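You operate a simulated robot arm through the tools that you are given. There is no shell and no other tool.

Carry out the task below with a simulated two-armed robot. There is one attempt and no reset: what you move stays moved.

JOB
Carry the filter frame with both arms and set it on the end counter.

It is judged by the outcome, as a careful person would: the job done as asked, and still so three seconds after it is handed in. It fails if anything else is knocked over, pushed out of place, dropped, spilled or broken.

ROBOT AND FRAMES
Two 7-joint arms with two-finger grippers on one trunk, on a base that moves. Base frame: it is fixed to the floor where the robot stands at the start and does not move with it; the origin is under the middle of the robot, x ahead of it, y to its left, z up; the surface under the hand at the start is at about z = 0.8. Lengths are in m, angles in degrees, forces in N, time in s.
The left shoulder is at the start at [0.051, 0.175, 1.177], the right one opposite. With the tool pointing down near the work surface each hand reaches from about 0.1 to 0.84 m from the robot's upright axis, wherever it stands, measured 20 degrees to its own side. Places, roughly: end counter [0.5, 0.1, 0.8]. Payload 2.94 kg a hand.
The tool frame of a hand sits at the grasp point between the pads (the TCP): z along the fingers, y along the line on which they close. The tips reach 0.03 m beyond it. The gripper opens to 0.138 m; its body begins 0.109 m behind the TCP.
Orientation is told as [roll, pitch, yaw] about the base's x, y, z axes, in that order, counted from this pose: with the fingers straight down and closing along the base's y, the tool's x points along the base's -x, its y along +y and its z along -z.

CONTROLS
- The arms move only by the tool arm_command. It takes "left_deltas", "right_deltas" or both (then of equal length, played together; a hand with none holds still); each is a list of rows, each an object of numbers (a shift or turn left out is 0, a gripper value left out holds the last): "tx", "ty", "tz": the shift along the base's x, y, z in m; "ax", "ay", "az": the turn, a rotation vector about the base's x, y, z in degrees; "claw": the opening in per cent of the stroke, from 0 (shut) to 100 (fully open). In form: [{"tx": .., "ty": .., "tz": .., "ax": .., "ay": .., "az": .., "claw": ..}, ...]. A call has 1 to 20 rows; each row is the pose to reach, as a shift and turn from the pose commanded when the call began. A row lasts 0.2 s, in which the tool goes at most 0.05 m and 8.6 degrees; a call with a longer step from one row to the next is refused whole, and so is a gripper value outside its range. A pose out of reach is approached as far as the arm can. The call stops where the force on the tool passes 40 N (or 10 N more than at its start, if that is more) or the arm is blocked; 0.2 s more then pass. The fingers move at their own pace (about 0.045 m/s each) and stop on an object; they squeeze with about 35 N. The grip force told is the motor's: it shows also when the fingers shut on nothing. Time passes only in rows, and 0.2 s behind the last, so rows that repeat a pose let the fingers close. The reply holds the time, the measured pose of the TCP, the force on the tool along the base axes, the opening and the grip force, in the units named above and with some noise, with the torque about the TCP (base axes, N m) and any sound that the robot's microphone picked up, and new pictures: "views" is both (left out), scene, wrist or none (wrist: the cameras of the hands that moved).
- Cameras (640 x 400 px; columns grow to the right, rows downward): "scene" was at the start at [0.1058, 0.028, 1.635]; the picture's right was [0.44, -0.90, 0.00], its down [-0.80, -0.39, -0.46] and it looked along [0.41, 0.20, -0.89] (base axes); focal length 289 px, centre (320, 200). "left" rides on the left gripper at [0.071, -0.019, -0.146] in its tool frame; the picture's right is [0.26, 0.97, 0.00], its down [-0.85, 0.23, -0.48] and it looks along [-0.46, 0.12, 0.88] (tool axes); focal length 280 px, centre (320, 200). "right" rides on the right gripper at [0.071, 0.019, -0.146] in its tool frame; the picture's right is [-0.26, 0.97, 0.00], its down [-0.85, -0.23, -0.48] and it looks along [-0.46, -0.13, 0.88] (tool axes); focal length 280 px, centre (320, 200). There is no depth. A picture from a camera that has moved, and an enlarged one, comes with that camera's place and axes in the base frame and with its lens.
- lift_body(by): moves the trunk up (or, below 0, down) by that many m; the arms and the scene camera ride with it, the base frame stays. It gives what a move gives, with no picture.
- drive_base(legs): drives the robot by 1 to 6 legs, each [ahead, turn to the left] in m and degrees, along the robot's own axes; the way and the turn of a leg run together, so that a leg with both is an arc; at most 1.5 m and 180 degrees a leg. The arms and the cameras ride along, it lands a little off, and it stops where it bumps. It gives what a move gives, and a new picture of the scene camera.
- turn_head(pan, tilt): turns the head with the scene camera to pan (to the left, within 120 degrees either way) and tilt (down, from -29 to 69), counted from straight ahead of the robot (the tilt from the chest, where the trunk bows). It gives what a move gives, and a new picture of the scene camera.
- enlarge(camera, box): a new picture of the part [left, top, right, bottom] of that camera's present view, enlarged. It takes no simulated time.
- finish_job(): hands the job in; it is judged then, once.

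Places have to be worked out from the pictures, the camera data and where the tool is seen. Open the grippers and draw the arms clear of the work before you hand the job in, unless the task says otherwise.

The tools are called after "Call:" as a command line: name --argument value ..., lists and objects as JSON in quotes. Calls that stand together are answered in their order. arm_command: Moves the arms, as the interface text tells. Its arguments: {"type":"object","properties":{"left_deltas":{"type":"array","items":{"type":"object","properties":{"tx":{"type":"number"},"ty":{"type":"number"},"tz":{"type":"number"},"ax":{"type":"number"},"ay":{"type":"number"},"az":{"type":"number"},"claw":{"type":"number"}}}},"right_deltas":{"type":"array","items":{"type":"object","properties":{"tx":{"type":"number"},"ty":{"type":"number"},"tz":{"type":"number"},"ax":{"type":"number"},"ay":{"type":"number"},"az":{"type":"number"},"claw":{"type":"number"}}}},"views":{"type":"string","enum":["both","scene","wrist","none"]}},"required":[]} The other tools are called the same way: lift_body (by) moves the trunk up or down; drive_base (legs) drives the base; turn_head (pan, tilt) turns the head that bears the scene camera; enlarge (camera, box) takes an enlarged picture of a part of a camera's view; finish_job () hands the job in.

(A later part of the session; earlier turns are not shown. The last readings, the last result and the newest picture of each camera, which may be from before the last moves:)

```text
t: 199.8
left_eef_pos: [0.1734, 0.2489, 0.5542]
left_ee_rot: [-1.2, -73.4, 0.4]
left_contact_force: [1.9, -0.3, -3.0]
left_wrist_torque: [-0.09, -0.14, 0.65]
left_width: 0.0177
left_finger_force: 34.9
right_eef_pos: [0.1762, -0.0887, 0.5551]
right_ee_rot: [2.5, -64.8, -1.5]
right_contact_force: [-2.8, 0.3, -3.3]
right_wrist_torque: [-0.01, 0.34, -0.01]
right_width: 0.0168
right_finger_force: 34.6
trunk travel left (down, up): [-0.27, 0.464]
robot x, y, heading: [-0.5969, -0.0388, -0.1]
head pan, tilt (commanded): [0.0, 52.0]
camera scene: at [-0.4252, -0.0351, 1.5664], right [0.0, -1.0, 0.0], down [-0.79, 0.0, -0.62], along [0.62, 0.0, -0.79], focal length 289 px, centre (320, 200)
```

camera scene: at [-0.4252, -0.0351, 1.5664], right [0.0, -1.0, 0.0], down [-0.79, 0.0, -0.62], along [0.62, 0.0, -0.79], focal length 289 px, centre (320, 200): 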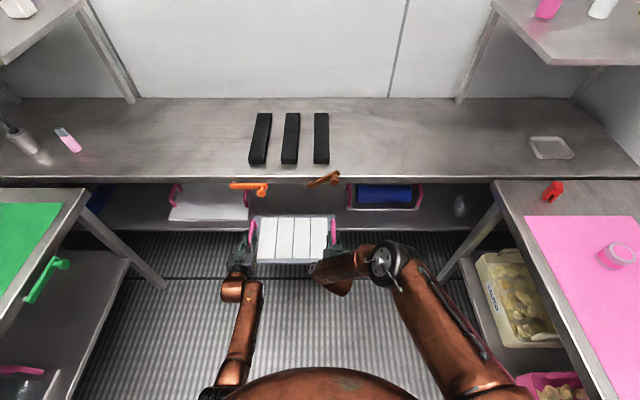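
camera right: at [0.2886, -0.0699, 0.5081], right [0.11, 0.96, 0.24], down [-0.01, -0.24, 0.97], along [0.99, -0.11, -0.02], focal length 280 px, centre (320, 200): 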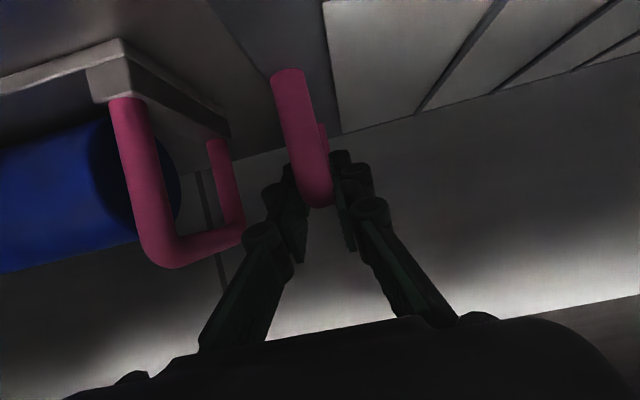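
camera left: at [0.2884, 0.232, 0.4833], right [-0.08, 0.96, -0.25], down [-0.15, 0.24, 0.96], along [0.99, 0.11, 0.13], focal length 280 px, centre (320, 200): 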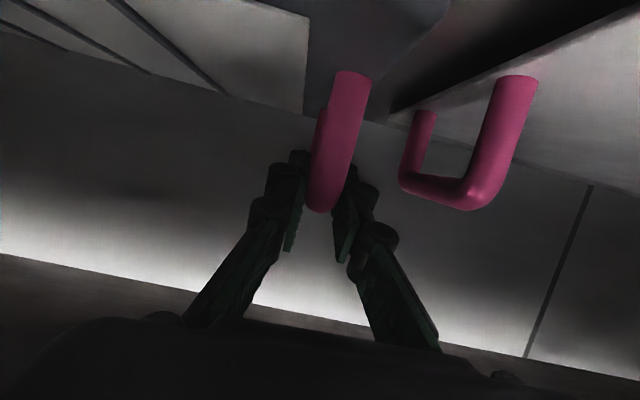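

The frame is nearly out from under the counter. Three more short legs to clear the levers.

Call:
drive_base --legs '[[-0.05, 0]]'

Call:
turn_head --pan 0 --tilt 54

Call:
turn_head --pan 0 --tilt 52

Call:
drive_base --legs '[[-0.05, 0]]'

Call:
turn_head --pan 0 --tilt 54

Call:
turn_head --pan 0 --tilt 52

Call:
drive_base --legs '[[-0.05, 0]]'

Call:
turn_head --pan 0 --tilt 54

Call:
turn_head --pan 0 --tilt 52

```text
t: 200.8
left_eef_pos: [0.1275, 0.2476, 0.5486]
left_ee_rot: [-1.1, -72.8, 0.2]
left_contact_force: [2.5, -0.6, -4.0]
left_wrist_torque: [0.11, 0.07, 0.48]
left_width: 0.0174
left_finger_force: 35.2
right_eef_pos: [0.1285, -0.0885, 0.5492]
right_ee_rot: [2.5, -64.4, -1.6]
right_contact_force: [-2.2, 0.4, -2.7]
right_wrist_torque: [0.07, 0.19, 0.06]
right_width: 0.0168
right_finger_force: 35.0
trunk travel left (down, up): [-0.27, 0.464]
robot x, y, heading: [-0.6479, -0.0374, 0.1]
head pan, tilt (commanded): [0.0, 52.0]
camera scene: at [-0.4551, -0.0351, 1.5657], right [0.0, -1.0, 0.0], down [-0.8, 0.0, -0.6], along [0.6, 0.0, -0.8], focal length 289 px, centre (320, 200)
```

scene: 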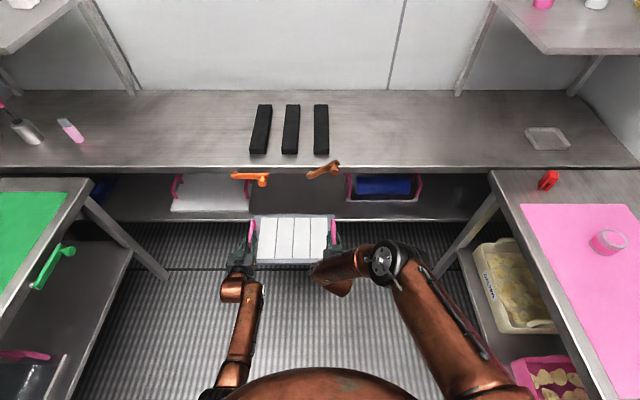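

```text
t: 201.4
left_eef_pos: [0.1221, 0.2465, 0.5563]
left_ee_rot: [-0.9, -73.5, 0.0]
left_contact_force: [1.6, -1.0, -4.8]
left_wrist_torque: [0.15, -0.54, 0.34]
left_width: 0.0176
left_finger_force: 34.7
right_eef_pos: [0.1215, -0.0889, 0.5568]
right_ee_rot: [2.6, -65.1, -1.9]
right_contact_force: [1.3, 0.6, -4.2]
right_wrist_torque: [0.09, 0.65, -0.23]
right_width: 0.0167
right_finger_force: 35.1
trunk travel left (down, up): [-0.27, 0.464]
robot x, y, heading: [-0.6491, -0.032, 0.1]
head pan, tilt (commanded): [0.0, 54.0]
camera scene: at [-0.4747, -0.0354, 1.5635], right [0.0, -1.0, 0.0], down [-0.81, 0.0, -0.59], along [0.59, 0.0, -0.81], focal length 289 px, centre (320, 200)
```

scene: 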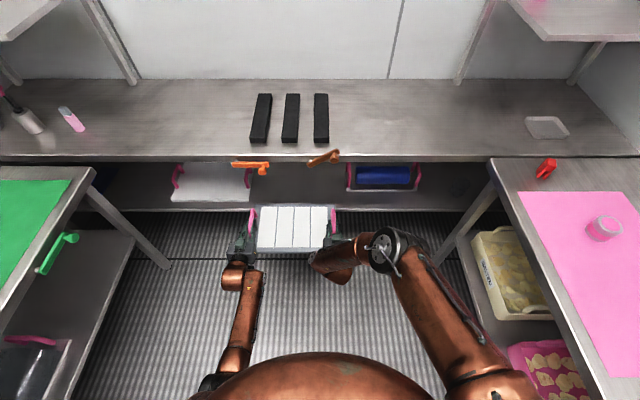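

```text
t: 202.0
left_eef_pos: [0.1214, 0.2482, 0.557]
left_ee_rot: [-1.1, -73.4, 0.1]
left_contact_force: [1.6, -0.5, -3.2]
left_wrist_torque: [-0.03, 0.05, 0.42]
left_width: 0.0172
left_finger_force: 35.0
right_eef_pos: [0.1231, -0.0886, 0.5566]
right_ee_rot: [2.6, -65.1, -1.7]
right_contact_force: [-1.4, 1.0, -3.1]
right_wrist_torque: [0.02, 0.14, -0.03]
right_width: 0.0168
right_finger_force: 35.5
trunk travel left (down, up): [-0.27, 0.464]
robot x, y, heading: [-0.6478, -0.0365, 0.1]
head pan, tilt (commanded): [0.0, 52.0]
camera scene: at [-0.4744, -0.0351, 1.5662], right [0.0, -1.0, 0.0], down [-0.79, 0.0, -0.61], along [0.61, 0.0, -0.79], focal length 289 px, centre (320, 200)
```

scene: 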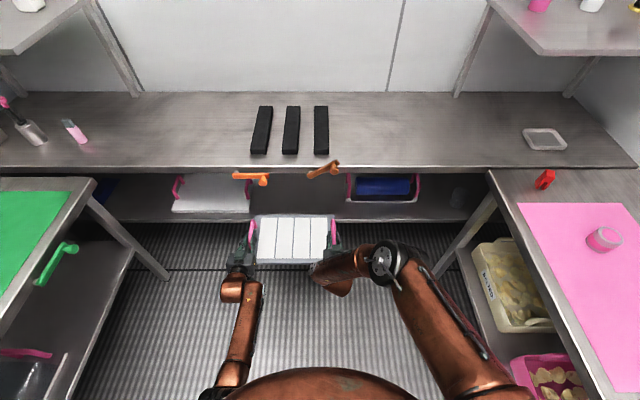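

```text
t: 202.9
left_eef_pos: [0.0773, 0.2483, 0.552]
left_ee_rot: [-0.8, -73.1, 0.0]
left_contact_force: [2.2, -0.9, -2.6]
left_wrist_torque: [0.06, 0.11, 0.4]
left_width: 0.0175
left_finger_force: 35.2
right_eef_pos: [0.078, -0.0894, 0.5525]
right_ee_rot: [2.5, -64.6, -1.8]
right_contact_force: [-2.2, 1.0, -1.9]
right_wrist_torque: [0.07, 0.19, 0.18]
right_width: 0.0167
right_finger_force: 35.0
trunk travel left (down, up): [-0.27, 0.464]
robot x, y, heading: [-0.6963, -0.0376, -0.1]
head pan, tilt (commanded): [0.0, 52.0]
camera scene: at [-0.504, -0.0352, 1.5657], right [0.0, -1.0, 0.0], down [-0.8, 0.0, -0.6], along [0.6, 0.0, -0.8], focal length 289 px, centre (320, 200)
```

scene: 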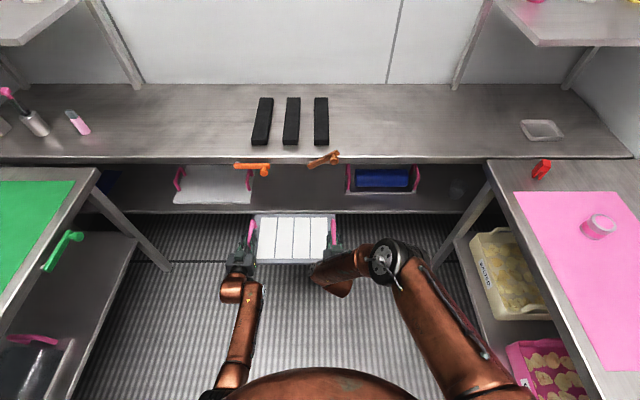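

```text
t: 203.6
left_eef_pos: [0.0691, 0.2471, 0.5591]
left_ee_rot: [-0.8, -73.8, -0.1]
left_contact_force: [0.0, -0.9, -5.1]
left_wrist_torque: [0.12, -0.6, 0.13]
left_width: 0.0173
left_finger_force: 35.4
right_eef_pos: [0.0703, -0.0896, 0.5597]
right_ee_rot: [2.7, -65.3, -2.0]
right_contact_force: [0.5, 1.1, -3.5]
right_wrist_torque: [0.15, 0.66, -0.21]
right_width: 0.0172
right_finger_force: 34.8
trunk travel left (down, up): [-0.27, 0.464]
robot x, y, heading: [-0.6978, -0.0342, 0.0]
head pan, tilt (commanded): [0.0, 54.0]
camera scene: at [-0.5238, -0.0354, 1.5634], right [0.0, -1.0, 0.0], down [-0.81, 0.0, -0.59], along [0.59, 0.0, -0.81], focal length 289 px, centre (320, 200)
```

scene: 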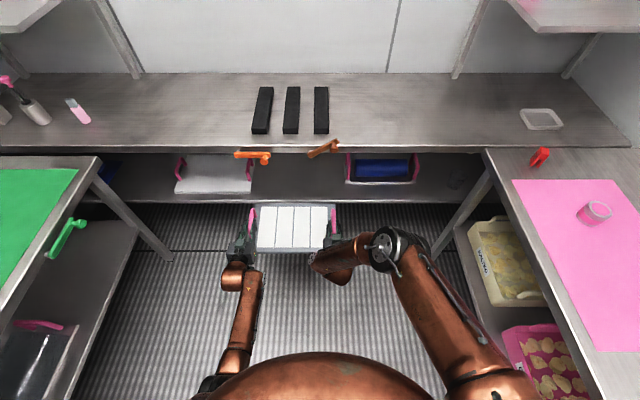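

```text
t: 204.2
left_eef_pos: [0.0704, 0.2485, 0.5603]
left_ee_rot: [-0.8, -73.9, 0.1]
left_contact_force: [0.1, -1.2, -3.0]
left_wrist_torque: [-0.03, -0.01, 0.26]
left_width: 0.0175
left_finger_force: 35.3
right_eef_pos: [0.0701, -0.0888, 0.5604]
right_ee_rot: [2.6, -65.5, -1.8]
right_contact_force: [0.2, 0.4, -3.8]
right_wrist_torque: [0.02, 0.29, -0.02]
right_width: 0.0167
right_finger_force: 34.9
trunk travel left (down, up): [-0.27, 0.464]
robot x, y, heading: [-0.7003, -0.0359, -0.3]
head pan, tilt (commanded): [0.0, 52.0]
camera scene: at [-0.5249, -0.0352, 1.5663], right [0.0, -1.0, 0.0], down [-0.79, 0.0, -0.61], along [0.61, 0.0, -0.79], focal length 289 px, centre (320, 200)
```

scene: 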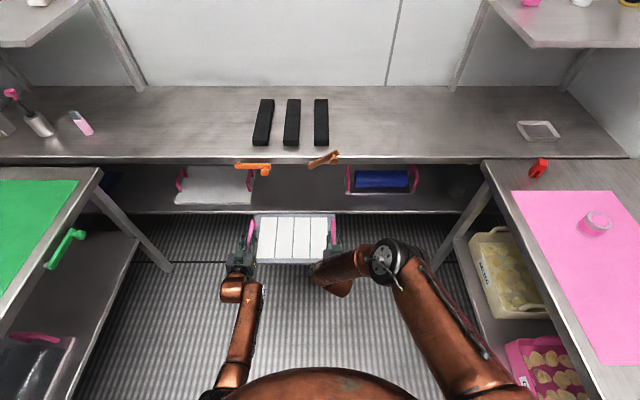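

```text
t: 205.1
left_eef_pos: [0.025, 0.2466, 0.556]
left_ee_rot: [-0.8, -73.4, -0.1]
left_contact_force: [1.6, -0.5, -1.9]
left_wrist_torque: [0.02, 0.15, 0.39]
left_width: 0.0175
left_finger_force: 35.3
right_eef_pos: [0.0252, -0.089, 0.5555]
right_ee_rot: [2.7, -65.0, -2.0]
right_contact_force: [-1.5, 0.5, -3.5]
right_wrist_torque: [0.02, 0.2, 0.17]
right_width: 0.0168
right_finger_force: 34.7
trunk travel left (down, up): [-0.27, 0.464]
robot x, y, heading: [-0.7484, -0.0366, -0.0]
head pan, tilt (commanded): [0.0, 52.0]
camera scene: at [-0.5538, -0.0354, 1.5658], right [0.0, -1.0, 0.0], down [-0.8, 0.0, -0.6], along [0.6, 0.0, -0.8], focal length 289 px, centre (320, 200)
```

scene: 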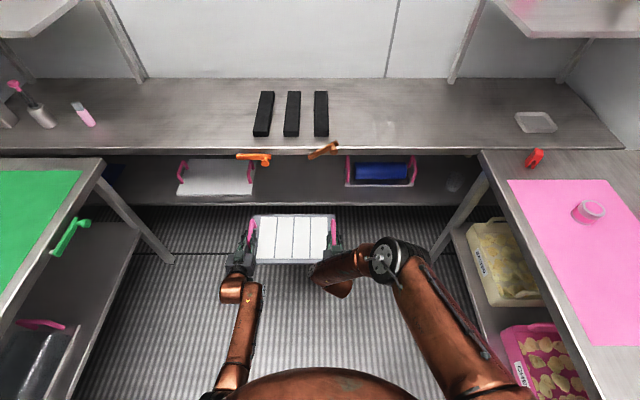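

```text
t: 205.7
left_eef_pos: [0.0182, 0.2472, 0.5631]
left_ee_rot: [-0.6, -74.1, -0.3]
left_contact_force: [0.1, -1.2, -5.1]
left_wrist_torque: [0.07, -0.45, 0.14]
left_width: 0.0173
left_finger_force: 35.1
right_eef_pos: [0.019, -0.0905, 0.5606]
right_ee_rot: [2.9, -65.4, -2.2]
right_contact_force: [0.5, 0.8, -4.3]
right_wrist_torque: [-0.04, 0.51, -0.18]
right_width: 0.0167
right_finger_force: 35.3
trunk travel left (down, up): [-0.27, 0.464]
robot x, y, heading: [-0.7473, -0.0344, 0.1]
head pan, tilt (commanded): [0.0, 54.0]
camera scene: at [-0.5729, -0.0356, 1.5633], right [0.0, -1.0, 0.0], down [-0.81, 0.0, -0.58], along [0.58, 0.0, -0.81], focal length 289 px, centre (320, 200)
```

scene: 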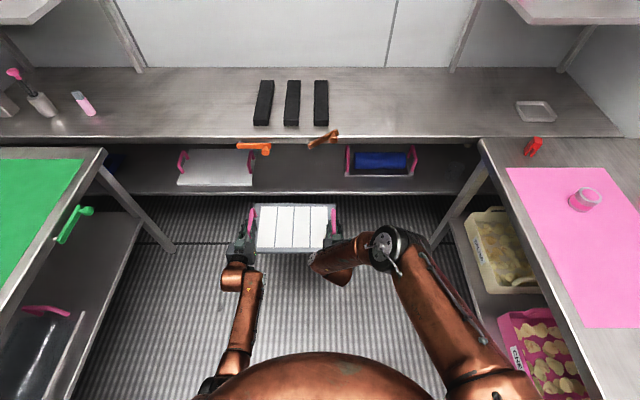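

```text
t: 206.3
left_eef_pos: [0.0182, 0.2476, 0.5658]
left_ee_rot: [-0.8, -74.2, 0.0]
left_contact_force: [1.0, -0.9, -3.1]
left_wrist_torque: [-0.02, -0.12, 0.18]
left_width: 0.0173
left_finger_force: 34.9
right_eef_pos: [0.0197, -0.0896, 0.5625]
right_ee_rot: [2.9, -65.7, -2.1]
right_contact_force: [-1.1, 0.8, -2.8]
right_wrist_torque: [0.05, 0.33, -0.04]
right_width: 0.0169
right_finger_force: 35.0
trunk travel left (down, up): [-0.27, 0.464]
robot x, y, heading: [-0.7464, -0.0367, 0.0]
head pan, tilt (commanded): [0.0, 52.0]
camera scene: at [-0.5749, -0.0354, 1.5663], right [0.0, -1.0, 0.0], down [-0.79, 0.0, -0.61], along [0.61, 0.0, -0.79], focal length 289 px, centre (320, 200)
```

scene: 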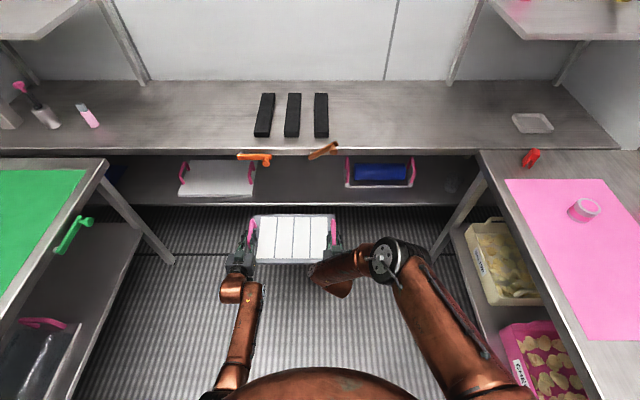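

The frame is clear of the counter and levers, well held by both hands. Now raise: first the trunk by 0.12 m.

Call:
lift_body --by 0.12

Call:
turn_head --pan 0 --tilt 55

```text
t: 207.8
left_eef_pos: [0.0186, 0.2467, 0.6836]
left_ee_rot: [-0.8, -74.1, -0.2]
left_contact_force: [0.7, -0.6, -3.9]
left_wrist_torque: [0.03, 0.33, 0.21]
left_width: 0.0175
left_finger_force: 35.4
right_eef_pos: [0.0189, -0.0895, 0.6834]
right_ee_rot: [2.6, -65.5, -1.9]
right_contact_force: [-1.2, 0.0, -3.4]
right_wrist_torque: [0.04, -0.11, -0.1]
right_width: 0.017
right_finger_force: 35.0
trunk travel left (down, up): [-0.39, 0.344]
robot x, y, heading: [-0.7476, -0.0363, 0.0]
head pan, tilt (commanded): [0.0, 52.0]
```

```text
t: 208.5
left_eef_pos: [0.0188, 0.2468, 0.6849]
left_ee_rot: [-0.7, -74.2, 0.0]
left_contact_force: [0.5, -0.2, -4.1]
left_wrist_torque: [-0.01, 0.33, 0.26]
left_width: 0.0173
left_finger_force: 35.7
right_eef_pos: [0.0177, -0.0887, 0.6832]
right_ee_rot: [2.8, -65.7, -2.1]
right_contact_force: [-0.4, 0.0, -3.3]
right_wrist_torque: [0.0, -0.08, -0.11]
right_width: 0.0169
right_finger_force: 34.8
trunk travel left (down, up): [-0.39, 0.344]
robot x, y, heading: [-0.7513, -0.0348, 0.1]
head pan, tilt (commanded): [0.0, 55.0]
camera scene: at [-0.6449, -0.0358, 1.6845], right [0.0, -1.0, 0.0], down [-0.82, 0.0, -0.57], along [0.57, 0.0, -0.82], focal length 289 px, centre (320, 200)
```

scene: 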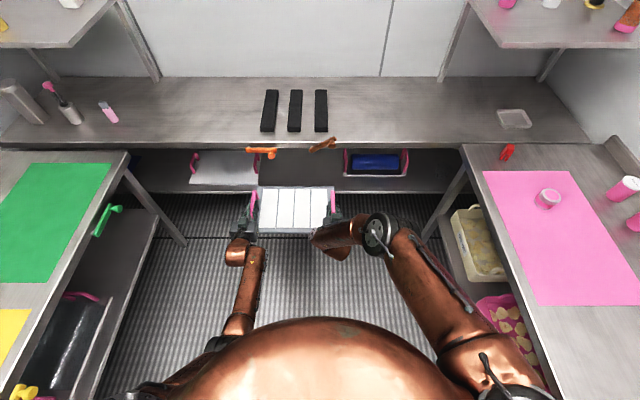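

Smooth. Now raise both hands together by 0.28 m with the arms, drawing in slightly.

Call:
arm_command --left_deltas '[{"tz": 0.01}, {"tz": 0.03}, {"tz": 0.05}, {"tz": 0.07, "tx": -0.005}, {"tz": 0.09, "tx": -0.01}, {"tz": 0.11, "tx": -0.015}, {"tz": 0.13, "tx": -0.02}, {"tz": 0.15, "tx": -0.025}]' --right_deltas '[{"tz": 0.01}, {"tz": 0.03}, {"tz": 0.05}, {"tz": 0.07, "tx": -0.005}, {"tz": 0.09, "tx": -0.01}, {"tz": 0.11, "tx": -0.015}, {"tz": 0.13, "tx": -0.02}, {"tz": 0.15, "tx": -0.025}]' --views "scene"

```text
t: 210.3
left_eef_pos: [-0.0071, 0.2468, 0.836]
left_ee_rot: [-0.7, -74.2, -0.1]
left_contact_force: [-1.5, -1.1, -3.3]
left_wrist_torque: [-0.04, -0.01, -0.08]
left_width: 0.0171
left_finger_force: 35.5
right_eef_pos: [-0.0073, -0.0895, 0.8353]
right_ee_rot: [2.7, -65.7, -2.1]
right_contact_force: [-0.2, 1.3, -3.1]
right_wrist_torque: [-0.02, 0.28, -0.18]
right_width: 0.0165
right_finger_force: 35.4
trunk travel left (down, up): [-0.39, 0.344]
robot x, y, heading: [-0.75, -0.0354, 0.0]
head pan, tilt (commanded): [0.0, 55.0]
camera scene: at [-0.6458, -0.0359, 1.6846], right [0.0, -1.0, 0.0], down [-0.82, 0.0, -0.57], along [0.57, 0.0, -0.82], focal length 289 px, centre (320, 200)
```

scene: 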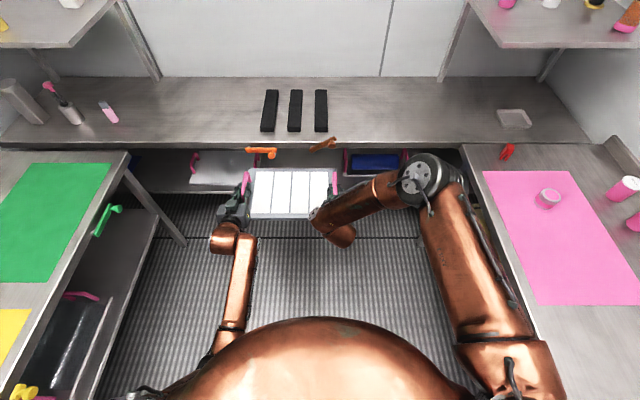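

Continue raising another 0.15 m.

Call:
arm_command --left_deltas '[{"tz": 0.015}, {"tz": 0.035}, {"tz": 0.055}, {"tz": 0.075}, {"tz": 0.095}, {"tz": 0.115}, {"tz": 0.135}, {"tz": 0.15}]' --right_deltas '[{"tz": 0.015}, {"tz": 0.035}, {"tz": 0.055}, {"tz": 0.075}, {"tz": 0.095}, {"tz": 0.115}, {"tz": 0.135}, {"tz": 0.15}]' --views "both"

```text
t: 212.1
left_eef_pos: [-0.0077, 0.247, 0.9857]
left_ee_rot: [-0.8, -74.2, -0.1]
left_contact_force: [0.6, -4.1, -3.6]
left_wrist_torque: [-0.02, 0.07, 0.18]
left_width: 0.0175
left_finger_force: 34.6
right_eef_pos: [-0.0066, -0.0892, 0.984]
right_ee_rot: [2.8, -65.6, -2.1]
right_contact_force: [-0.4, 3.6, -3.1]
right_wrist_torque: [0.03, 0.14, -0.03]
right_width: 0.0166
right_finger_force: 35.0
trunk travel left (down, up): [-0.39, 0.344]
robot x, y, heading: [-0.7475, -0.0365, 0.3]
head pan, tilt (commanded): [0.0, 55.0]
camera scene: at [-0.6451, -0.0361, 1.6845], right [0.0, -1.0, 0.0], down [-0.82, 0.0, -0.57], along [0.57, 0.0, -0.82], focal length 289 px, centre (320, 200)
camera right: at [-0.1688, -0.0714, 0.9786], right [0.1, 0.96, 0.26], down [-0.08, -0.25, 0.96], along [0.99, -0.12, 0.05], focal length 280 px, centre (320, 200)
camera left: at [-0.1675, 0.2298, 0.9575], right [-0.06, 0.97, -0.26], down [-0.22, 0.24, 0.95], along [0.97, 0.11, 0.2], focal length 280 px, centre (320, 200)
```

scene: 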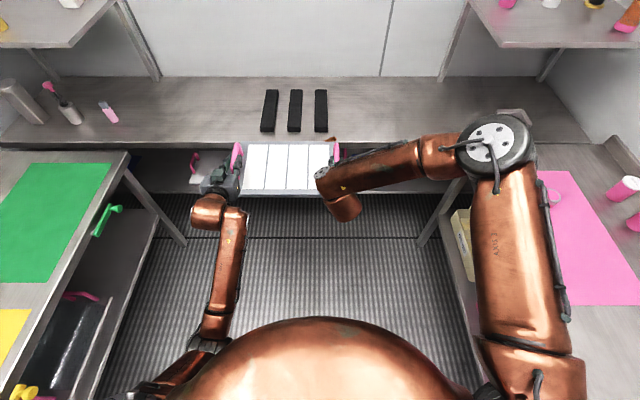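
right: 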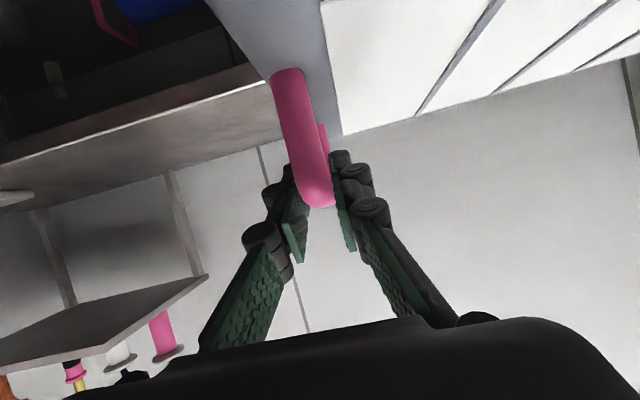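
left: 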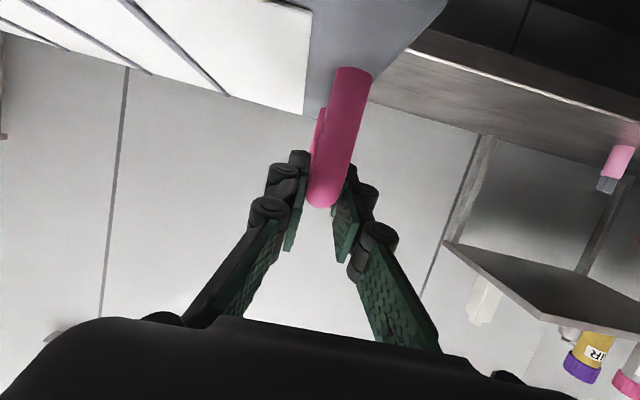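

The frame is at TCP z≈0.985 (bottom ≈0.92), level and secure. I'll drive forward toward the end counter in moderate steps, checking sway.

Call:
drive_base --legs '[[0.08, 0]]'

Call:
turn_head --pan 0 --tilt 52

```text
t: 213.1
left_eef_pos: [0.0779, 0.2478, 0.9855]
left_ee_rot: [-0.9, -74.0, 0.0]
left_contact_force: [1.1, -5.2, -3.0]
left_wrist_torque: [-0.16, -0.25, 0.59]
left_width: 0.0173
left_finger_force: 35.4
right_eef_pos: [0.0789, -0.0888, 0.9829]
right_ee_rot: [3.1, -65.5, -2.2]
right_contact_force: [-0.8, 5.0, -4.5]
right_wrist_torque: [-0.16, 0.48, -0.01]
right_width: 0.0169
right_finger_force: 35.2
trunk travel left (down, up): [-0.39, 0.344]
robot x, y, heading: [-0.6678, -0.0381, 0.3]
head pan, tilt (commanded): [0.0, 55.0]
camera scene: at [-0.5061, -0.0354, 1.6856], right [0.0, -1.0, 0.0], down [-0.84, 0.0, -0.54], along [0.54, 0.0, -0.84], focal length 289 px, centre (320, 200)
```

scene: 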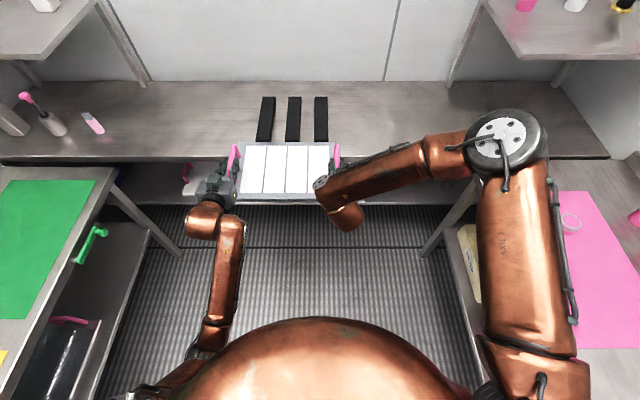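

```text
t: 213.8
left_eef_pos: [0.0529, 0.2466, 0.9966]
left_ee_rot: [-1.0, -75.2, -0.1]
left_contact_force: [-0.1, -2.2, -5.3]
left_wrist_torque: [0.18, 0.03, 0.07]
left_width: 0.0173
left_finger_force: 34.8
right_eef_pos: [0.0521, -0.0903, 0.9956]
right_ee_rot: [3.4, -66.9, -2.4]
right_contact_force: [1.5, 2.2, -3.5]
right_wrist_torque: [0.23, 0.06, -0.25]
right_width: 0.017
right_finger_force: 34.9
trunk travel left (down, up): [-0.39, 0.344]
robot x, y, heading: [-0.6688, -0.0348, 0.1]
head pan, tilt (commanded): [0.0, 52.0]
camera scene: at [-0.5448, -0.0356, 1.688], right [0.0, -1.0, 0.0], down [-0.79, 0.0, -0.61], along [0.61, 0.0, -0.79], focal length 289 px, centre (320, 200)
```

scene: 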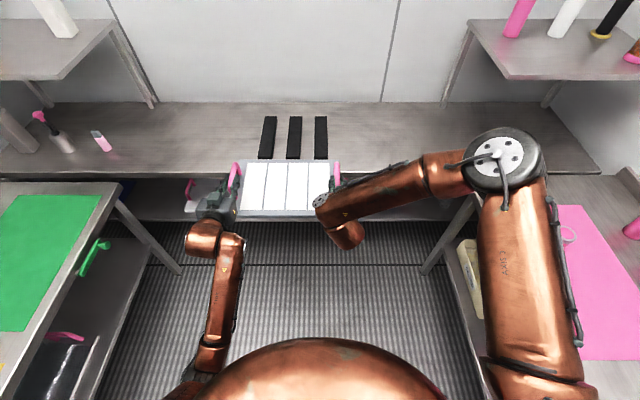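

A gentle sway of 1–2 cm; I'll let it die out, then proceed in 5 cm legs with pauses.

Call:
turn_head --pan 0 --tilt 54

Call:
turn_head --pan 0 --tilt 52

Call:
drive_base --legs '[[0.05, 0]]'

Call:
turn_head --pan 0 --tilt 54

Call:
turn_head --pan 0 --tilt 52

```text
t: 214.4
left_eef_pos: [0.0342, 0.2476, 1.0116]
left_ee_rot: [-0.9, -76.6, 0.0]
left_contact_force: [-1.5, -0.5, -1.6]
left_wrist_torque: [0.01, 0.59, 0.07]
left_width: 0.0173
left_finger_force: 34.9
right_eef_pos: [0.0355, -0.0881, 1.0115]
right_ee_rot: [3.6, -68.2, -2.6]
right_contact_force: [-1.2, 2.0, -2.4]
right_wrist_torque: [-0.06, -0.17, -0.12]
right_width: 0.0168
right_finger_force: 35.2
trunk travel left (down, up): [-0.39, 0.344]
robot x, y, heading: [-0.6643, -0.0336, -0.1]
head pan, tilt (commanded): [0.0, 54.0]
camera scene: at [-0.5736, -0.0358, 1.6868], right [0.0, -1.0, 0.0], down [-0.81, 0.0, -0.59], along [0.59, 0.0, -0.81], focal length 289 px, centre (320, 200)
```

scene: 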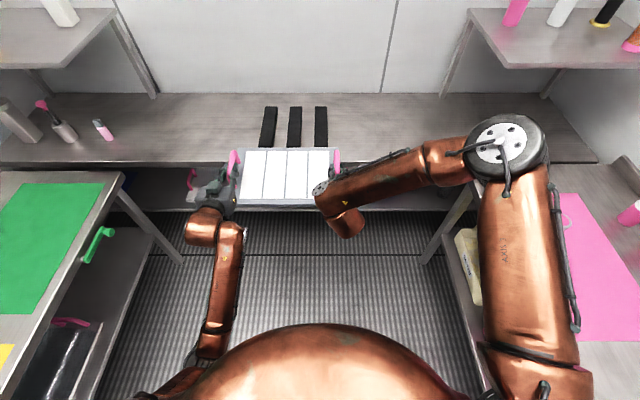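

```text
t: 215.0
left_eef_pos: [0.0428, 0.2472, 1.0055]
left_ee_rot: [-0.9, -76.1, 0.0]
left_contact_force: [-0.5, -1.3, -3.1]
left_wrist_torque: [0.03, 0.32, 0.09]
left_width: 0.0174
left_finger_force: 34.5
right_eef_pos: [0.0428, -0.0887, 1.0045]
right_ee_rot: [3.4, -67.6, -2.5]
right_contact_force: [0.4, 1.6, -2.8]
right_wrist_torque: [0.07, -0.05, -0.17]
right_width: 0.0169
right_finger_force: 34.8
trunk travel left (down, up): [-0.39, 0.344]
robot x, y, heading: [-0.6664, -0.0353, -0.0]
head pan, tilt (commanded): [0.0, 52.0]
camera scene: at [-0.5639, -0.0358, 1.6887], right [0.0, -1.0, 0.0], down [-0.79, 0.0, -0.62], along [0.62, 0.0, -0.79], focal length 289 px, centre (320, 200)
```

scene: 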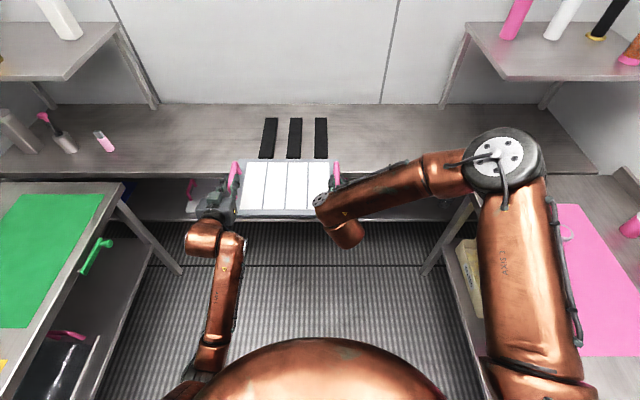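

```text
t: 215.9
left_eef_pos: [0.0925, 0.2478, 1.0064]
left_ee_rot: [-1.0, -76.1, 0.1]
left_contact_force: [-0.1, -2.4, -2.2]
left_wrist_torque: [-0.22, 0.16, 0.21]
left_width: 0.0174
left_finger_force: 35.1
right_eef_pos: [0.0935, -0.0898, 1.0047]
right_ee_rot: [3.3, -67.6, -2.3]
right_contact_force: [0.4, 2.2, -5.7]
right_wrist_torque: [-0.19, 0.08, -0.38]
right_width: 0.0168
right_finger_force: 34.9
trunk travel left (down, up): [-0.39, 0.344]
robot x, y, heading: [-0.6156, -0.0386, 0.2]
head pan, tilt (commanded): [0.0, 52.0]
camera scene: at [-0.4839, -0.0353, 1.6889], right [0.0, -1.0, 0.0], down [-0.8, 0.0, -0.6], along [0.6, 0.0, -0.8], focal length 289 px, centre (320, 200)
```

scene: 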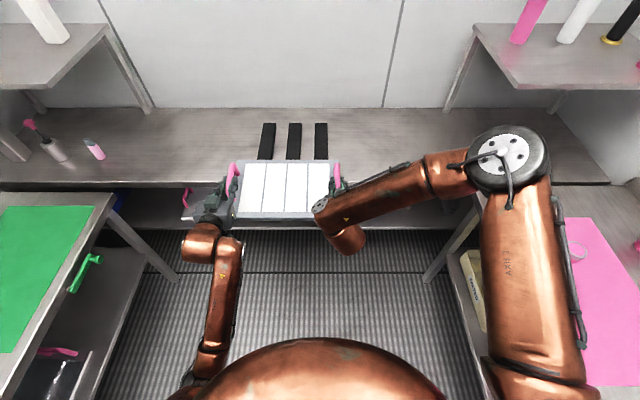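

```text
t: 216.5
left_eef_pos: [0.084, 0.2477, 1.0116]
left_ee_rot: [-1.1, -76.6, 0.1]
left_contact_force: [-1.0, -1.9, -3.1]
left_wrist_torque: [-0.02, 0.14, 0.21]
left_width: 0.0176
left_finger_force: 34.6
right_eef_pos: [0.0846, -0.0892, 1.0102]
right_ee_rot: [3.3, -68.2, -2.3]
right_contact_force: [0.7, 0.8, -2.4]
right_wrist_torque: [0.02, 0.05, -0.33]
right_width: 0.0167
right_finger_force: 35.5
trunk travel left (down, up): [-0.39, 0.344]
robot x, y, heading: [-0.6159, -0.035, 0.1]
head pan, tilt (commanded): [0.0, 54.0]
camera scene: at [-0.4945, -0.0353, 1.6859], right [0.0, -1.0, 0.0], down [-0.82, 0.0, -0.58], along [0.58, 0.0, -0.82], focal length 289 px, centre (320, 200)
```

scene: 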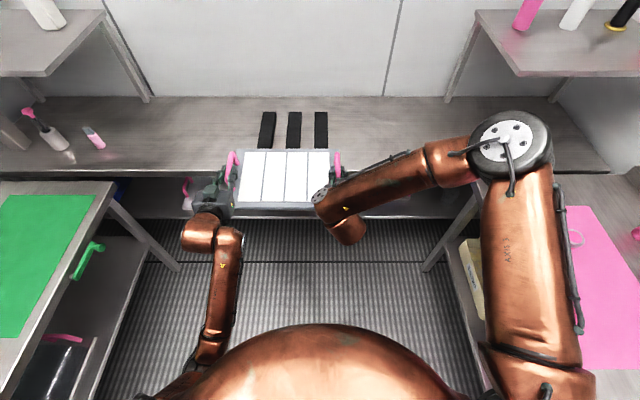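

```text
t: 217.2
left_eef_pos: [0.0775, 0.2477, 1.0141]
left_ee_rot: [-1.1, -77.0, 0.2]
left_contact_force: [-0.6, -0.4, -4.3]
left_wrist_torque: [0.03, 0.04, 0.15]
left_width: 0.0173
left_finger_force: 35.3
right_eef_pos: [0.0795, -0.0877, 1.0123]
right_ee_rot: [3.4, -68.5, -2.3]
right_contact_force: [1.0, 0.9, -3.9]
right_wrist_torque: [0.03, 0.17, -0.51]
right_width: 0.017
right_finger_force: 35.3
trunk travel left (down, up): [-0.39, 0.344]
robot x, y, heading: [-0.6181, -0.0361, 0.1]
head pan, tilt (commanded): [0.0, 52.0]
camera scene: at [-0.5085, -0.0353, 1.6881], right [0.0, -1.0, 0.0], down [-0.79, 0.0, -0.61], along [0.61, 0.0, -0.79], focal length 289 px, centre (320, 200)
```

scene: 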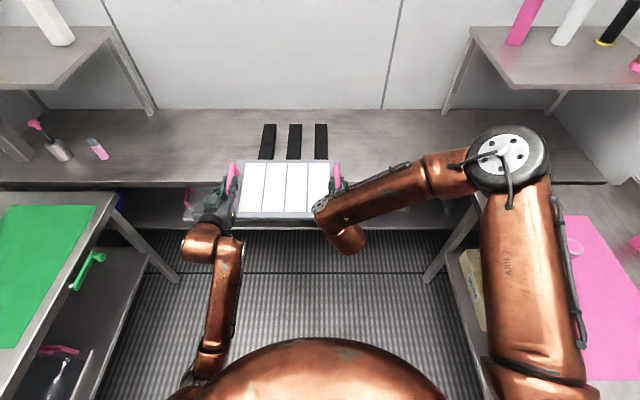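

Frame still secure, tilted slightly nose-up. Continue forward with three more short legs and pauses.

Call:
drive_base --legs '[[0.065, 0]]'

Call:
turn_head --pan 0 --tilt 54

Call:
turn_head --pan 0 --tilt 52

Call:
drive_base --legs '[[0.065, 0]]'

Call:
turn_head --pan 0 --tilt 54

Call:
turn_head --pan 0 --tilt 52

```text
t: 218.2
left_eef_pos: [0.1399, 0.2472, 1.0177]
left_ee_rot: [-1.3, -77.0, 0.5]
left_contact_force: [0.1, -3.2, -2.0]
left_wrist_torque: [-0.24, -0.13, 0.36]
left_width: 0.0174
left_finger_force: 34.5
right_eef_pos: [0.1421, -0.0883, 1.017]
right_ee_rot: [3.6, -68.7, -2.3]
right_contact_force: [1.0, 3.8, -5.2]
right_wrist_torque: [-0.07, 0.41, -0.37]
right_width: 0.0167
right_finger_force: 34.7
trunk travel left (down, up): [-0.39, 0.344]
robot x, y, heading: [-0.5486, -0.0368, -0.1]
head pan, tilt (commanded): [0.0, 52.0]
camera scene: at [-0.4075, -0.0352, 1.6891], right [0.0, -1.0, 0.0], down [-0.8, 0.0, -0.6], along [0.6, 0.0, -0.8], focal length 289 px, centre (320, 200)
```

scene: 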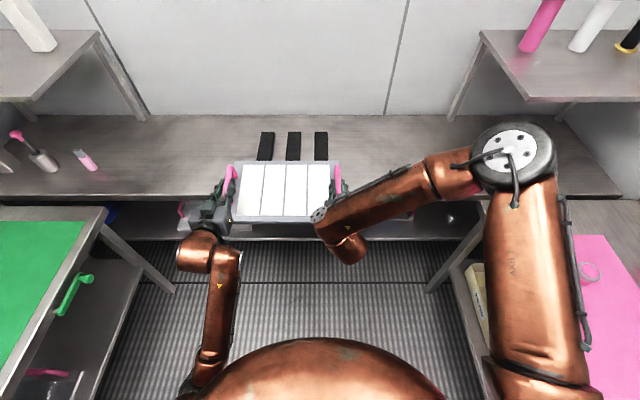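

```text
t: 218.8
left_eef_pos: [0.1271, 0.2484, 1.0244]
left_ee_rot: [-1.3, -77.8, 0.3]
left_contact_force: [-1.2, -3.8, -3.7]
left_wrist_torque: [-0.04, -0.03, 0.19]
left_width: 0.0174
left_finger_force: 35.7
right_eef_pos: [0.1298, -0.0892, 1.0227]
right_ee_rot: [3.6, -69.4, -2.5]
right_contact_force: [0.9, 2.7, -3.5]
right_wrist_torque: [0.02, 0.34, -0.57]
right_width: 0.0169
right_finger_force: 35.1
trunk travel left (down, up): [-0.39, 0.344]
robot x, y, heading: [-0.5505, -0.0327, -0.0]
head pan, tilt (commanded): [0.0, 54.0]
camera scene: at [-0.4227, -0.0353, 1.686], right [0.0, -1.0, 0.0], down [-0.82, 0.0, -0.58], along [0.58, 0.0, -0.82], focal length 289 px, centre (320, 200)
```

scene: 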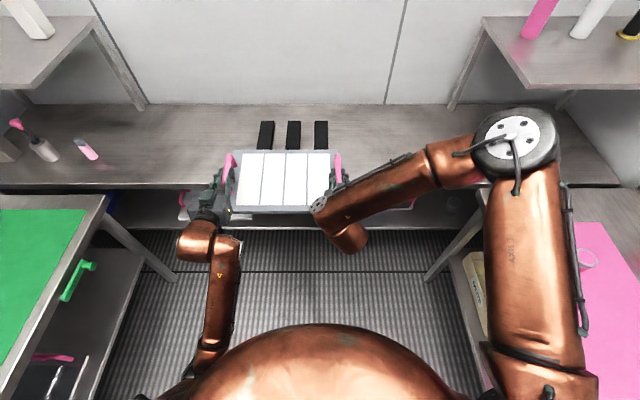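

```text
t: 219.4
left_eef_pos: [0.1235, 0.2468, 1.0248]
left_ee_rot: [-1.3, -78.2, 0.4]
left_contact_force: [0.2, -1.7, -6.3]
left_wrist_torque: [0.14, -0.2, 0.31]
left_width: 0.0174
left_finger_force: 34.9
right_eef_pos: [0.1247, -0.0888, 1.0244]
right_ee_rot: [3.6, -69.7, -2.5]
right_contact_force: [0.9, 2.7, -2.8]
right_wrist_torque: [0.25, 0.45, -0.26]
right_width: 0.0168
right_finger_force: 34.9
trunk travel left (down, up): [-0.39, 0.344]
robot x, y, heading: [-0.5441, -0.0352, 0.0]
head pan, tilt (commanded): [0.0, 52.0]
camera scene: at [-0.4361, -0.0352, 1.6881], right [0.0, -1.0, 0.0], down [-0.79, 0.0, -0.61], along [0.61, 0.0, -0.79], focal length 289 px, centre (320, 200)
```

scene: 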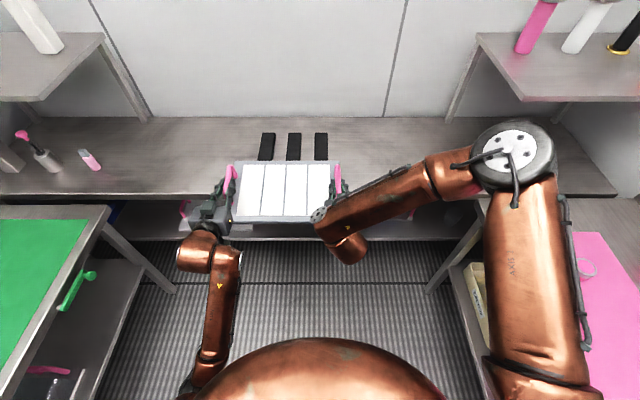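

```text
t: 220.4
left_eef_pos: [0.1822, 0.2479, 1.0295]
left_ee_rot: [-2.1, -78.4, 1.2]
left_contact_force: [1.2, -4.8, -2.0]
left_wrist_torque: [-0.24, -0.23, 0.58]
left_width: 0.0177
left_finger_force: 34.5
right_eef_pos: [0.1852, -0.0898, 1.0293]
right_ee_rot: [3.9, -70.0, -2.4]
right_contact_force: [0.1, 5.9, -4.8]
right_wrist_torque: [-0.04, 0.47, -0.53]
right_width: 0.017
right_finger_force: 34.7
trunk travel left (down, up): [-0.39, 0.344]
robot x, y, heading: [-0.4898, -0.0383, 0.2]
head pan, tilt (commanded): [0.0, 52.0]
camera scene: at [-0.324, -0.035, 1.6893], right [0.0, -1.0, 0.0], down [-0.81, 0.0, -0.59], along [0.59, 0.0, -0.81], focal length 289 px, centre (320, 200)
```

scene: 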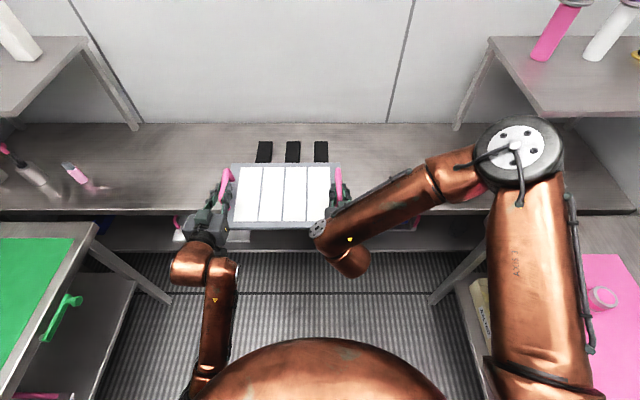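

```text
t: 221.0
left_eef_pos: [0.1637, 0.2481, 1.0386]
left_ee_rot: [-2.0, -79.4, 1.0]
left_contact_force: [1.6, -3.3, -3.6]
left_wrist_torque: [0.11, 0.23, 0.47]
left_width: 0.0177
left_finger_force: 35.7
right_eef_pos: [0.1674, -0.0889, 1.0394]
right_ee_rot: [4.2, -71.2, -2.9]
right_contact_force: [0.0, 3.5, -2.1]
right_wrist_torque: [0.27, 0.11, -0.36]
right_width: 0.0171
right_finger_force: 34.7
trunk travel left (down, up): [-0.39, 0.344]
robot x, y, heading: [-0.4862, -0.0287, 0.2]
head pan, tilt (commanded): [0.0, 54.0]
camera scene: at [-0.3526, -0.0355, 1.686], right [0.0, -1.0, 0.0], down [-0.82, 0.0, -0.57], along [0.57, 0.0, -0.82], focal length 289 px, centre (320, 200)
```

scene: 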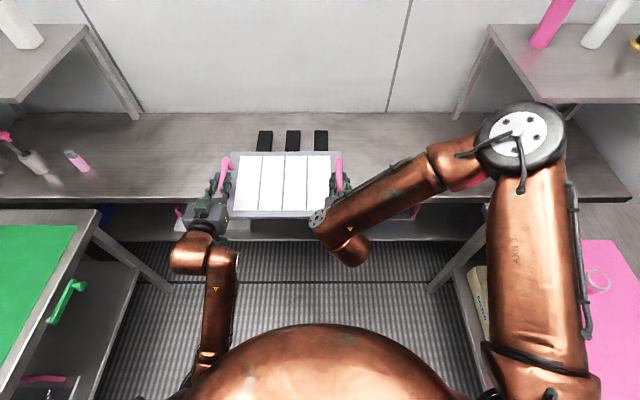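

```text
t: 221.6
left_eef_pos: [0.1492, 0.2475, 1.0436]
left_ee_rot: [-2.0, -80.1, 1.2]
left_contact_force: [0.7, -3.8, -5.9]
left_wrist_torque: [0.14, -0.14, 0.32]
left_width: 0.0176
left_finger_force: 35.1
right_eef_pos: [0.1531, -0.0908, 1.0456]
right_ee_rot: [4.3, -71.6, -2.9]
right_contact_force: [2.7, 3.9, -3.3]
right_wrist_torque: [0.28, 0.32, -0.47]
right_width: 0.0169
right_finger_force: 35.0
trunk travel left (down, up): [-0.39, 0.344]
robot x, y, heading: [-0.4831, -0.0379, 0.1]
head pan, tilt (commanded): [0.0, 52.0]
camera scene: at [-0.3751, -0.0353, 1.6881], right [0.0, -1.0, 0.0], down [-0.79, 0.0, -0.61], along [0.61, 0.0, -0.79], focal length 289 px, centre (320, 200)
```

scene: 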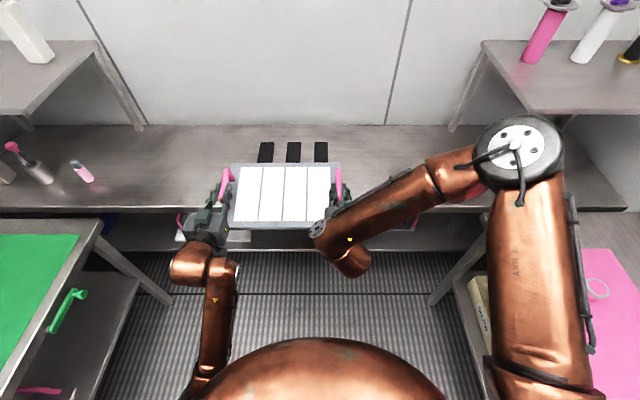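

The frame is secure but has crept back and tilted ~10° nose-up. I'll level it with both hands together (pitch +10°), move it forward 0.12 m and down 3 cm.

Call:
arm_command --left_deltas '[{"tx": 0.01, "ay": 1}, {"tx": 0.025, "tz": -0.004, "ay": 2}, {"tx": 0.04, "tz": -0.008, "ay": 3.5}, {"tx": 0.055, "tz": -0.012, "ay": 5}, {"tx": 0.07, "tz": -0.016, "ay": 6.5}, {"tx": 0.085, "tz": -0.02, "ay": 8}, {"tx": 0.1, "tz": -0.025, "ay": 9}, {"tx": 0.11, "tz": -0.03, "ay": 10}, {"tx": 0.12, "tz": -0.03, "ay": 10}]' --right_deltas '[{"tx": 0.01, "ay": 1}, {"tx": 0.025, "tz": -0.004, "ay": 2}, {"tx": 0.04, "tz": -0.008, "ay": 3.5}, {"tx": 0.055, "tz": -0.012, "ay": 5}, {"tx": 0.07, "tz": -0.016, "ay": 6.5}, {"tx": 0.085, "tz": -0.02, "ay": 8}, {"tx": 0.1, "tz": -0.025, "ay": 9}, {"tx": 0.11, "tz": -0.03, "ay": 10}, {"tx": 0.12, "tz": -0.03, "ay": 10}]' --views "scene"

```text
t: 223.6
left_eef_pos: [0.2712, 0.248, 1.0154]
left_ee_rot: [-1.5, -70.2, 0.6]
left_contact_force: [-2.9, -6.5, -3.8]
left_wrist_torque: [0.04, -0.08, 0.02]
left_width: 0.0172
left_finger_force: 35.2
right_eef_pos: [0.2719, -0.0888, 1.0143]
right_ee_rot: [3.1, -61.8, -1.8]
right_contact_force: [3.0, 5.7, -2.4]
right_wrist_torque: [0.1, 0.3, -0.87]
right_width: 0.0173
right_finger_force: 34.8
trunk travel left (down, up): [-0.39, 0.344]
robot x, y, heading: [-0.4823, -0.038, -0.3]
head pan, tilt (commanded): [0.0, 52.0]
camera scene: at [-0.3778, -0.0355, 1.6883], right [0.0, -1.0, 0.0], down [-0.79, 0.0, -0.61], along [0.61, 0.0, -0.79], focal length 289 px, centre (320, 200)
```

scene: 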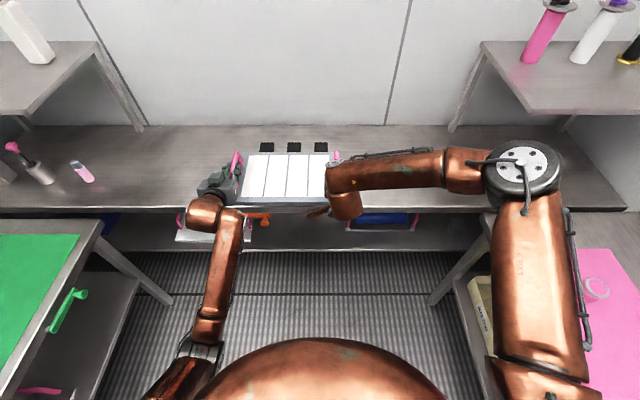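

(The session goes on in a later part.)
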